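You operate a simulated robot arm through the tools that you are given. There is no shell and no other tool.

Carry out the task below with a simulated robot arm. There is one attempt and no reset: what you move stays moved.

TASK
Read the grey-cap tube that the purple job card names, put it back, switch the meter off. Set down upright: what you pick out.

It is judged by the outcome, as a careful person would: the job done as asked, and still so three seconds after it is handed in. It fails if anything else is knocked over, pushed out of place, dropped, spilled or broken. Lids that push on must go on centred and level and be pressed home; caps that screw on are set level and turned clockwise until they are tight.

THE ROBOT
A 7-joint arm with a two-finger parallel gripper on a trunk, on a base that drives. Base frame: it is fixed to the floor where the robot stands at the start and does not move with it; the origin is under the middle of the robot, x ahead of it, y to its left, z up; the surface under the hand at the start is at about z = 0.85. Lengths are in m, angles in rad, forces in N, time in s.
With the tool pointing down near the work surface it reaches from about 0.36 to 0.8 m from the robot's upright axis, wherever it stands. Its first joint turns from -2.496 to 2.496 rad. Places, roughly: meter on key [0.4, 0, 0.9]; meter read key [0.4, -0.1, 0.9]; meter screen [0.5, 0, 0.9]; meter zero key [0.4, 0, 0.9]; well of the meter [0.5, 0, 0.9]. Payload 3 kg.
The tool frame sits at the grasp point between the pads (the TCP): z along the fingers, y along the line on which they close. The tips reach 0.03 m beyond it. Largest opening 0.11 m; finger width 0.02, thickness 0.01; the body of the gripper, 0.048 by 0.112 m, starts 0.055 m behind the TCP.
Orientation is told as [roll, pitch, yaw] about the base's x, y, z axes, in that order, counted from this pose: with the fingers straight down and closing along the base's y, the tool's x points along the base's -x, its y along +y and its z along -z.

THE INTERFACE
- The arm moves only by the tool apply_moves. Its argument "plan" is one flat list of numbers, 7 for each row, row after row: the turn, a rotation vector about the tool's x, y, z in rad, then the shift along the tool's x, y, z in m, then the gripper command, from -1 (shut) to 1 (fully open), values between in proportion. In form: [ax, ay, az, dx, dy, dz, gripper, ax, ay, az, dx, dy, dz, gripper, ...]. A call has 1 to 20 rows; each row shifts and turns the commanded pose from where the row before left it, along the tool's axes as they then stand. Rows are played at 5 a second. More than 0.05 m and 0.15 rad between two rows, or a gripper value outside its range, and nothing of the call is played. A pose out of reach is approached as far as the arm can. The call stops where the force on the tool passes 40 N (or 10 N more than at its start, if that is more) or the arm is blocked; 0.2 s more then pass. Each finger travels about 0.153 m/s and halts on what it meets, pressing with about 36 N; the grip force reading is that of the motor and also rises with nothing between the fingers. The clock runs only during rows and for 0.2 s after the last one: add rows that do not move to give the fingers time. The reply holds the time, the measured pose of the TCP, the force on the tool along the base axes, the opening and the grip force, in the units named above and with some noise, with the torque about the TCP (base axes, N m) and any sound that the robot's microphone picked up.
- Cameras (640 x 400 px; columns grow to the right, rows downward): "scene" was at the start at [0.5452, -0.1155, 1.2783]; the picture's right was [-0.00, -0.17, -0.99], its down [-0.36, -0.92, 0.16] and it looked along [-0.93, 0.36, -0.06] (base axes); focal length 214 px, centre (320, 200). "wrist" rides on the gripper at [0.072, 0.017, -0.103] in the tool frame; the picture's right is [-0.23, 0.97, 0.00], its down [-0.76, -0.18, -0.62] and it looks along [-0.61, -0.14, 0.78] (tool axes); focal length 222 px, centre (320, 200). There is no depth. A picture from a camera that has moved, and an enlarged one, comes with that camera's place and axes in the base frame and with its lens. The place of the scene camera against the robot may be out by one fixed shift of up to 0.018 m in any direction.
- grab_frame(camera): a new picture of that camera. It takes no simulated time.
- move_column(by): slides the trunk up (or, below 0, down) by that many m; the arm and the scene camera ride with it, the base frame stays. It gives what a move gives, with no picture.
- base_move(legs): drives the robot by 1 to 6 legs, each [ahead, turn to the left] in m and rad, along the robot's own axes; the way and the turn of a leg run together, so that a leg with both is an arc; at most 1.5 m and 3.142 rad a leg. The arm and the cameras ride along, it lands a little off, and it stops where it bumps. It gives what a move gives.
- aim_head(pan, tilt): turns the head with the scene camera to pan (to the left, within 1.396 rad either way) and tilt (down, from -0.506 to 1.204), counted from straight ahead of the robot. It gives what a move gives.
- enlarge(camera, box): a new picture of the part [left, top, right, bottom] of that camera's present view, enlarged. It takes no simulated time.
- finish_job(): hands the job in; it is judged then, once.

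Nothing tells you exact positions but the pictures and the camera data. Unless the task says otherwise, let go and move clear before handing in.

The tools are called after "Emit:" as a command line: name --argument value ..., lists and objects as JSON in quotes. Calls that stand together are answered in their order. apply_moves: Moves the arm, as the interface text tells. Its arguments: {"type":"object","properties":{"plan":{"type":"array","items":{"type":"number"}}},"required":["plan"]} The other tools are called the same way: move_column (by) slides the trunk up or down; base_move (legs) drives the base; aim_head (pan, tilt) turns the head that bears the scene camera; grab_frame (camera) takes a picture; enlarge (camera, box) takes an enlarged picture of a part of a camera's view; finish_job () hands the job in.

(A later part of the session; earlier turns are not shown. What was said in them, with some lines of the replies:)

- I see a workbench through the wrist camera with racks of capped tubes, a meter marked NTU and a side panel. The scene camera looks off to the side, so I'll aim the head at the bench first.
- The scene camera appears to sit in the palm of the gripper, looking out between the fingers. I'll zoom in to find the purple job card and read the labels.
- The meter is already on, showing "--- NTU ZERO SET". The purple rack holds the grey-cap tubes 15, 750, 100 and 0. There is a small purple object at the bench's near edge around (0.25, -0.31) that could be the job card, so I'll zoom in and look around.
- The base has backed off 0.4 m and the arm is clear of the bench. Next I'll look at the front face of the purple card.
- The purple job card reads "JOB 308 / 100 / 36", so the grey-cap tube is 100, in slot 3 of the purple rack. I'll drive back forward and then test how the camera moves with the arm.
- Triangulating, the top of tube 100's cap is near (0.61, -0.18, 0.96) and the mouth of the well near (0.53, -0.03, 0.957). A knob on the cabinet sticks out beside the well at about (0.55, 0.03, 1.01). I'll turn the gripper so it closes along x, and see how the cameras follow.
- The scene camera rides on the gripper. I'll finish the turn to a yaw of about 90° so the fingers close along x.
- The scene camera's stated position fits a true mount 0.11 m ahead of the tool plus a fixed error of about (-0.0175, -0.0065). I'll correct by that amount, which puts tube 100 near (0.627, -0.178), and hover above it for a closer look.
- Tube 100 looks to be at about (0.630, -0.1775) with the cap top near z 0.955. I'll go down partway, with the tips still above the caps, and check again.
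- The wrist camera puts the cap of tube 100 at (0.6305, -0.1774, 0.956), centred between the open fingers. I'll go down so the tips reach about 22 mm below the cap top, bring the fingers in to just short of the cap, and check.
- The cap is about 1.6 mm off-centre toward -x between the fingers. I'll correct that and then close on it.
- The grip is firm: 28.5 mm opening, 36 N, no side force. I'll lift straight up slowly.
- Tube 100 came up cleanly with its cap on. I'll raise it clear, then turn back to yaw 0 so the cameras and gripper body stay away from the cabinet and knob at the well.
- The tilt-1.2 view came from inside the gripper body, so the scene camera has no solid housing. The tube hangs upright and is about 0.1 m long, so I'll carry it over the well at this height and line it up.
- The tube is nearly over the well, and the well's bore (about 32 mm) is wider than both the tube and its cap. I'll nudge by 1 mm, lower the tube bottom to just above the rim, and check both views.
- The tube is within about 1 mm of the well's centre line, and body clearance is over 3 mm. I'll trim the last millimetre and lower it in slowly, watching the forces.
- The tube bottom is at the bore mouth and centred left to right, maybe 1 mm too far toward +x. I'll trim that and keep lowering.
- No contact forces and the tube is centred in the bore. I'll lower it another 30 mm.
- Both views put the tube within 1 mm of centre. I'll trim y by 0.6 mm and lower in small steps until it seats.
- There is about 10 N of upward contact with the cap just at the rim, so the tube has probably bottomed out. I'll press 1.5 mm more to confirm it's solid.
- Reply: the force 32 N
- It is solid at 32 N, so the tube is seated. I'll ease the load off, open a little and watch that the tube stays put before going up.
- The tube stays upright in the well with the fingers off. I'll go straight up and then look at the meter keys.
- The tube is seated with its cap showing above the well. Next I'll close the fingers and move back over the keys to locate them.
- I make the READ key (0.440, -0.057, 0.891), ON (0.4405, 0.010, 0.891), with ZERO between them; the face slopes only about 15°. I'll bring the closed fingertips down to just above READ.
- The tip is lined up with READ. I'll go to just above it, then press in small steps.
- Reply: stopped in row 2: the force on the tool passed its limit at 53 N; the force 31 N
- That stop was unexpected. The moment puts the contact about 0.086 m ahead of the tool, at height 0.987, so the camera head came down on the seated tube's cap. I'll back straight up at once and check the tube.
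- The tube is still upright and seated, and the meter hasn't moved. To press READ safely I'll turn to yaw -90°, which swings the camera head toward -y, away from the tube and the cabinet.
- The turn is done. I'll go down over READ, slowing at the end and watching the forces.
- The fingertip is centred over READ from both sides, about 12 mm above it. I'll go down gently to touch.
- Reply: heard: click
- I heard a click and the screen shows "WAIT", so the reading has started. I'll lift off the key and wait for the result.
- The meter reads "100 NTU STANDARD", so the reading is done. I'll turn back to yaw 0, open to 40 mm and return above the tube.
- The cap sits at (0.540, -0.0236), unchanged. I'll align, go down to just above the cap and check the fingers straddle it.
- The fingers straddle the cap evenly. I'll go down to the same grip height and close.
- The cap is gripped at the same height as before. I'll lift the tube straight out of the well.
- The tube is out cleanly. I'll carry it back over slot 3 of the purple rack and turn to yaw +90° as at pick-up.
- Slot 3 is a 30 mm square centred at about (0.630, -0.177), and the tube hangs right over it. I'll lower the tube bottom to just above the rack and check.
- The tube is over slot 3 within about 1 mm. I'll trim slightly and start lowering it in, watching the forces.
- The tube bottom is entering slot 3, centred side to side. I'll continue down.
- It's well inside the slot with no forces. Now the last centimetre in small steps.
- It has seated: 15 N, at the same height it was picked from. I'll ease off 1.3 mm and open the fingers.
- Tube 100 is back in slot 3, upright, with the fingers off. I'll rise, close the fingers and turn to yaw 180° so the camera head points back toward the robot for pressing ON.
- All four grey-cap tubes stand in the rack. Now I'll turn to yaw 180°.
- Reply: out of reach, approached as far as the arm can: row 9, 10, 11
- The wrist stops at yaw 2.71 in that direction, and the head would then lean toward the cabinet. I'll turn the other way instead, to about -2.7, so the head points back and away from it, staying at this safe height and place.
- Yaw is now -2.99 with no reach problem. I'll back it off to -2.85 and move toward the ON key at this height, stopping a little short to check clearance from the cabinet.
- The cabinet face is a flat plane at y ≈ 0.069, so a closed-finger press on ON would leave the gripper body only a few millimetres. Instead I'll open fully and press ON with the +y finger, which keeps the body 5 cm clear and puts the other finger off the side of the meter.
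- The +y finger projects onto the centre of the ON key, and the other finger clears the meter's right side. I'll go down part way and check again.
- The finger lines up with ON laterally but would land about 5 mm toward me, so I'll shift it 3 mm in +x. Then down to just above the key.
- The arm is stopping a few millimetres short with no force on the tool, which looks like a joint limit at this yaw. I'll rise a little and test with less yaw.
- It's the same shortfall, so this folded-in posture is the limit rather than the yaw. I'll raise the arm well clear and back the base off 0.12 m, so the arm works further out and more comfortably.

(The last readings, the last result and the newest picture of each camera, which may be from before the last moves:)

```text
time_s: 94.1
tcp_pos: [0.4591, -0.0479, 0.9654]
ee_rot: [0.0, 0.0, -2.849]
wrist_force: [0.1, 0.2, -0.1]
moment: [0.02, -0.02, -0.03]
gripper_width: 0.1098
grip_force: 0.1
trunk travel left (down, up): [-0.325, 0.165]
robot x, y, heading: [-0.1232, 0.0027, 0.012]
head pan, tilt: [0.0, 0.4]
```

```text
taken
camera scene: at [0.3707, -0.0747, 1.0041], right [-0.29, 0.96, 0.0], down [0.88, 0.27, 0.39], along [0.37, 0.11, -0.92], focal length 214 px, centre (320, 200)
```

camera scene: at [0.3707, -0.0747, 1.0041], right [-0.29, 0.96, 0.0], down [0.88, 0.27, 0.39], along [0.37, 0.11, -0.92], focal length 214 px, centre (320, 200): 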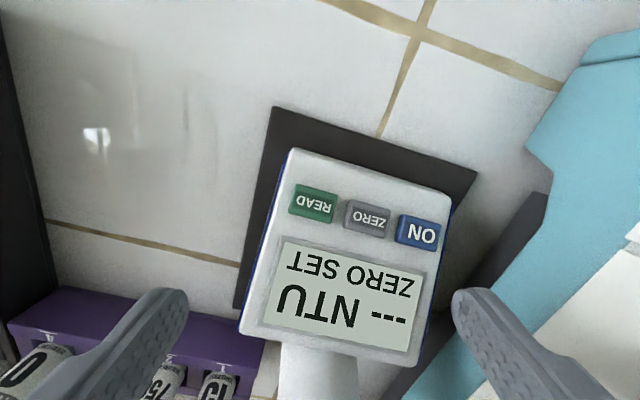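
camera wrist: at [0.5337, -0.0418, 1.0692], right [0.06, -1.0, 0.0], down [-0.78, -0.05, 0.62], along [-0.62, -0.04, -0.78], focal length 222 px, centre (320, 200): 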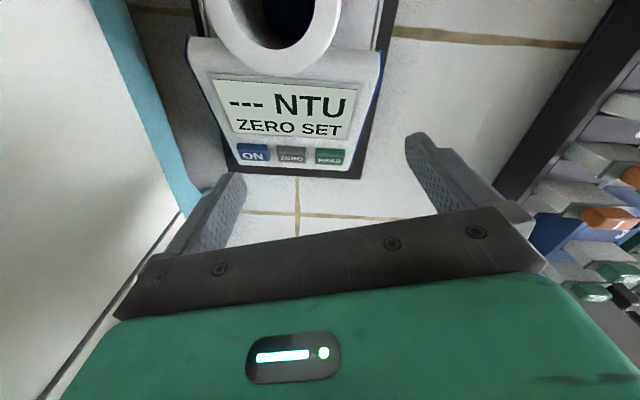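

Now the arm follows exactly. I'll zoom to check the finger against ON before going down.

Emit:
enlarge --camera "wrist" --box '[180, 100, 360, 230]'

Emit:
enlarge --camera "scene" --box '[280, 180, 520, 400]'

```text
3.08 times, centred on (270, 165) of wrist
camera zoom: at [0.5337, -0.0418, 1.0692], right [0.06, -1.0, 0.0], down [-0.78, -0.05, 0.62], along [-0.62, -0.04, -0.78], focal length 684 px, centre (474, 308)
```

zoom: 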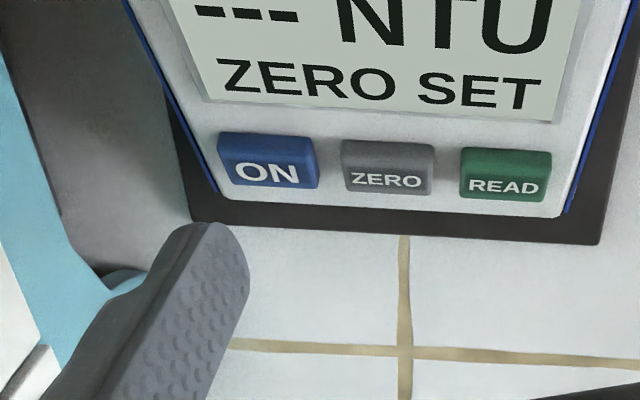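

```text
1.82 times, centred on (400, 290) of scene
camera zoom: at [0.3707, -0.0747, 1.0041], right [-0.29, 0.96, 0.0], down [0.88, 0.27, 0.39], along [0.37, 0.11, -0.92], focal length 390 px, centre (174, 36)
```

zoom: 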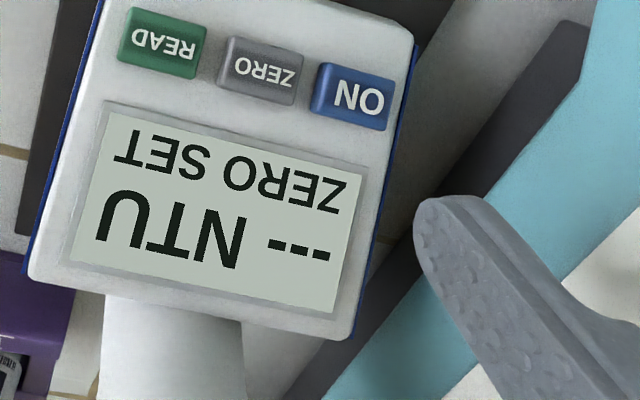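

The finger lands on the centre of ON. I'll bias it 3 mm toward the low side, as I did for READ, and go down to just above.

Emit:
apply_moves --plan '[0, 0, 0, -0.0029, -0.0009, 0.01, 1, 0, 0, 0, 0, 0, 0.01, 1, 0, 0, 0, 0, 0, 0.01, 1, 0, 0, 0, 0, 0, 0, 1]'

Emit:
enlarge --camera "wrist" --box '[180, 100, 360, 230]'

Emit:
enlarge --camera "scene" --box '[280, 180, 520, 400]'

```text
time_s: 95.1
tcp_pos: [0.4539, -0.0483, 0.9371]
ee_rot: [0.0, 0.001, -2.848]
wrist_force: [-0.1, -1.1, 1.2]
moment: [-0.02, 0.0, 0.0]
gripper_width: 0.1099
grip_force: 0.1
trunk travel left (down, up): [-0.325, 0.165]
robot x, y, heading: [-0.1263, 0.008, 0.015]
head pan, tilt: [0.0, 0.4]
```

```text
3.08 times, centred on (270, 165) of wrist
camera zoom: at [0.5299, -0.0425, 1.0403], right [0.06, -1.0, 0.0], down [-0.78, -0.05, 0.62], along [-0.62, -0.04, -0.78], focal length 684 px, centre (474, 308)
```

zoom: 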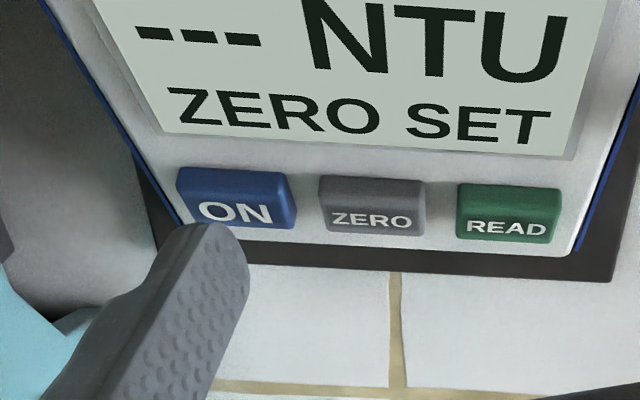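

```text
1.82 times, centred on (400, 290) of scene
camera zoom: at [0.3668, -0.0754, 0.9753], right [-0.29, 0.96, 0.0], down [0.88, 0.27, 0.39], along [0.37, 0.11, -0.92], focal length 390 px, centre (174, 36)
```

zoom: 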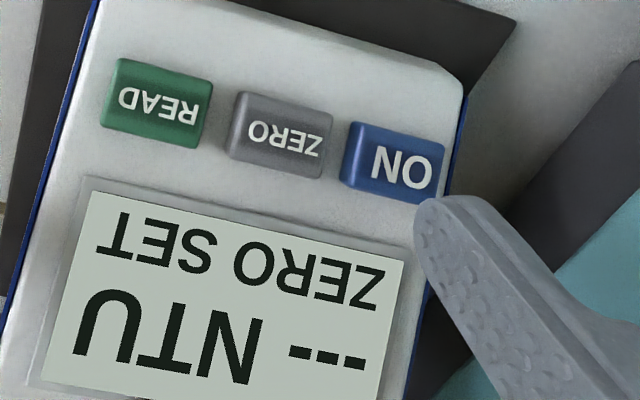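

Emit:
apply_moves --plan '[0, 0, 0, 0, 0, 0.004, 1, 0, 0, 0, 0, 0, 0.004, 1, 0, 0, 0, 0, 0, 0, 1]'

```text
time_s: 95.9
tcp_pos: [0.4545, -0.0486, 0.9282]
ee_rot: [-0.001, -0.001, -2.848]
wrist_force: [0.2, 0.0, 1.0]
moment: [-0.01, 0.04, 0.0]
gripper_width: 0.11
grip_force: 0.0
trunk travel left (down, up): [-0.325, 0.165]
robot x, y, heading: [-0.1247, 0.0026, 0.01]
head pan, tilt: [0.0, 0.4]
```

Emit:
apply_moves --plan '[0, 0, 0, 0, 0, 0.002, 1, 0, 0, 0, 0, 0, 0.002, 1]'

Emit:
grab_frame --camera "wrist"

```text
time_s: 96.5
tcp_pos: [0.4534, -0.0483, 0.9247]
ee_rot: [0.001, -0.001, -2.848]
wrist_force: [-0.8, 0.7, 0.4]
moment: [0.0, -0.01, 0.04]
gripper_width: 0.1101
grip_force: 0.0
trunk travel left (down, up): [-0.325, 0.165]
robot x, y, heading: [-0.1267, 0.0018, 0.01]
head pan, tilt: [0.0, 0.4]
```

```text
taken
camera wrist: at [0.5289, -0.0429, 1.0286], right [0.06, -1.0, 0.0], down [-0.78, -0.05, 0.62], along [-0.62, -0.04, -0.78], focal length 222 px, centre (320, 200)
```

wrist: 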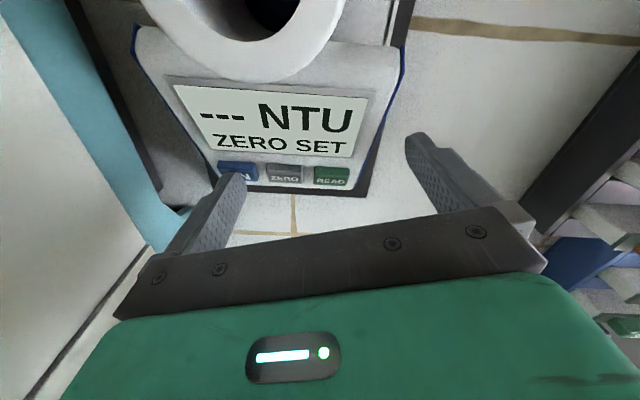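

Emit:
apply_moves --plan '[0, 0, 0, 0, 0, 0.002, 1]'

Emit:
apply_moves --plan '[0, 0, 0, 0, 0, 0.0015, 1]'

```text
time_s: 96.9
tcp_pos: [0.4526, -0.049, 0.9231]
ee_rot: [0.0, 0.001, -2.849]
wrist_force: [0.0, 0.5, 1.7]
moment: [0.14, 0.01, -0.01]
gripper_width: 0.1101
grip_force: 0.1
trunk travel left (down, up): [-0.325, 0.165]
robot x, y, heading: [-0.1219, 0.0026, 0.008]
head pan, tilt: [0.0, 0.4]
heard: click
```

```text
time_s: 97.3
tcp_pos: [0.4542, -0.0474, 0.9215]
ee_rot: [-0.001, -0.002, -2.85]
wrist_force: [0.9, 0.2, 4.0]
moment: [0.17, -0.02, -0.06]
gripper_width: 0.1095
grip_force: 0.0
trunk travel left (down, up): [-0.325, 0.165]
robot x, y, heading: [-0.126, 0.0052, 0.007]
head pan, tilt: [0.0, 0.4]
```

I heard the click. I'll lift off and read the screen.

Emit:
apply_moves --plan '[0, 0, 0, 0, 0, -0.01, 1, 0, 0, 0, 0, 0, -0.04, 1, 0, 0, 0, 0, 0, -0.05, 1, 0, 0, 0, 0, 0, -0.05, 1, 0, 0, 0, 0, 0, -0.04, 1, 0, 0, 0, 0, 0, 0, 1]'

Emit:
grab_frame --camera "wrist"

Emit:
grab_frame --camera "scene"

```text
time_s: 98.7
tcp_pos: [0.4524, -0.0468, 1.1108]
ee_rot: [0.0, -0.002, -2.85]
wrist_force: [-0.5, -0.8, 0.1]
moment: [0.0, -0.01, -0.01]
gripper_width: 0.11
grip_force: 0.0
trunk travel left (down, up): [-0.325, 0.165]
robot x, y, heading: [-0.1268, 0.0021, 0.015]
head pan, tilt: [0.0, 0.4]
```

```text
taken
camera wrist: at [0.5269, -0.0411, 1.2156], right [0.06, -1.0, 0.0], down [-0.78, -0.05, 0.62], along [-0.62, -0.04, -0.78], focal length 222 px, centre (320, 200)
```

wrist: 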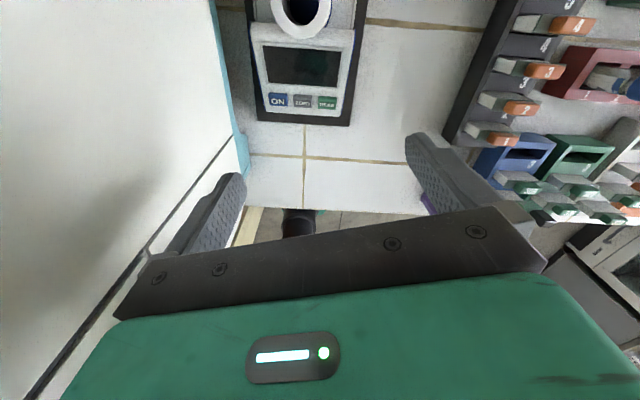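

```text
taken
camera scene: at [0.3637, -0.0739, 1.1507], right [-0.29, 0.96, 0.0], down [0.88, 0.27, 0.39], along [0.37, 0.11, -0.92], focal length 214 px, centre (320, 200)
```

scene: 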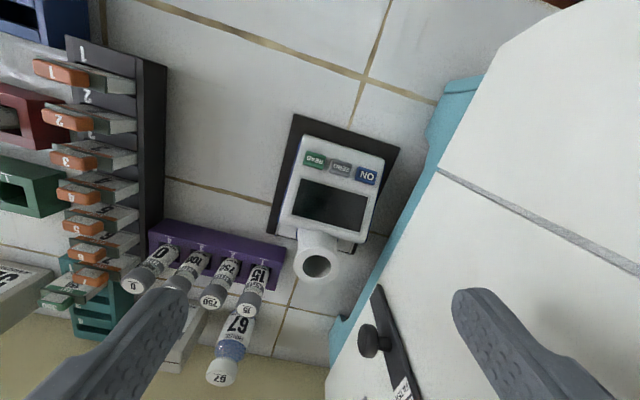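

The meter's screen is dark, so it's off. I'll check the rack and bench before handing in.

Emit:
enlarge --camera "scene" --box '[80, 190, 400, 400]'

Emit:
apply_moves --plan '[0, 0, 0, 0, 0.04, -0.02, 1, 0, 0, 0, 0, 0.04, -0.02, 1, 0, 0, 0, 0, 0.04, 0, 1, 0, 0, 0, 0, 0, 0, 1]'

Emit:
grab_frame --camera "scene"

Emit:
grab_frame --camera "wrist"

```text
1.90 times, centred on (240, 295) of scene
camera zoom: at [0.3637, -0.0739, 1.1507], right [-0.29, 0.96, 0.0], down [0.88, 0.27, 0.39], along [0.37, 0.11, -0.92], focal length 408 px, centre (472, 19)
```

zoom: 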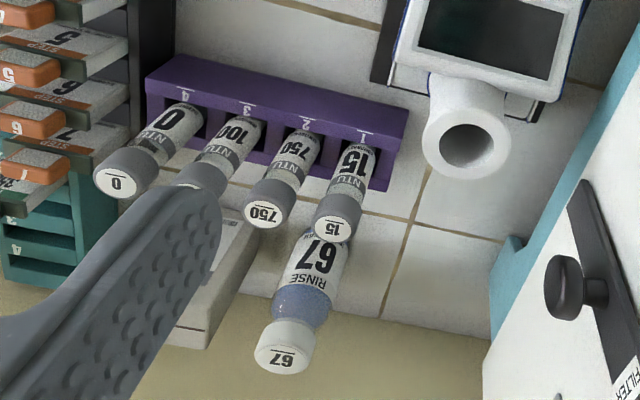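

```text
time_s: 99.7
tcp_pos: [0.4875, -0.1651, 1.1507]
ee_rot: [-0.001, -0.001, -2.851]
wrist_force: [0.0, 0.6, -0.7]
moment: [0.03, 0.02, 0.01]
gripper_width: 0.1103
grip_force: 0.2
trunk travel left (down, up): [-0.325, 0.165]
robot x, y, heading: [-0.1225, 0.0021, 0.008]
head pan, tilt: [0.0, 0.4]
```

```text
taken
camera scene: at [0.4, -0.1919, 1.19], right [-0.29, 0.96, 0.0], down [0.88, 0.27, 0.39], along [0.37, 0.11, -0.92], focal length 214 px, centre (320, 200)
```

scene: 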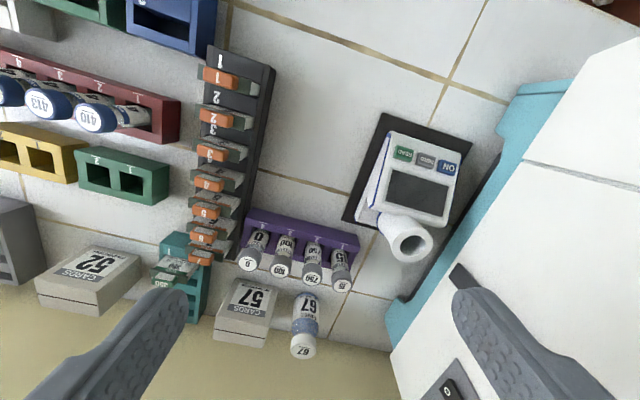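

```text
taken
camera wrist: at [0.5631, -0.159, 1.2548], right [0.06, -1.0, 0.0], down [-0.78, -0.05, 0.62], along [-0.62, -0.04, -0.78], focal length 222 px, centre (320, 200)
```

wrist: 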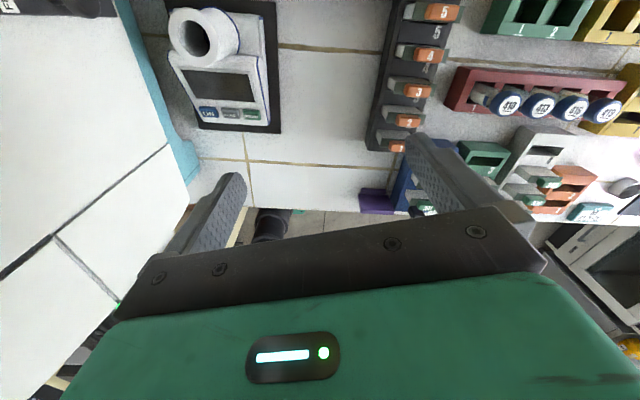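

Everything is in place: tube 100 stands upright in slot 3, the other tubes, racks and boxes haven't moved, and the meter is on its mat with a dark screen. The arm is clear and the gripper is empty, so I'll hand the job in.

Emit:
finish_job

```text
The job is handed in.
```

I read the grey-cap tube the purple job card names, put it back and switched the meter off; the job is handed in.

- **Tube:** the purple card lists 308, 100 and 36, and the only matching grey-cap tube is 100.
- **Reading:** the meter showed "100 NTU, STANDARD". The meter was already on with its zero set, so I didn't press ZERO.
- **Put back:** tube 100 is upright in slot 3 of the purple rack, where it came from.
- **Meter:** I pressed ON, heard it click, and the screen went dark.

**One unplanned contact:** on my first try for the READ key, the camera head came down on the cap of the tube seated in the well. The force reached 53 N before the arm stopped. I backed off, and the tube stayed upright and seated and the meter didn't shift. Nothing else looked disturbed in the final pictures.

The robot ended about 12 cm behind where it started, because I backed it up to reach the ON key.
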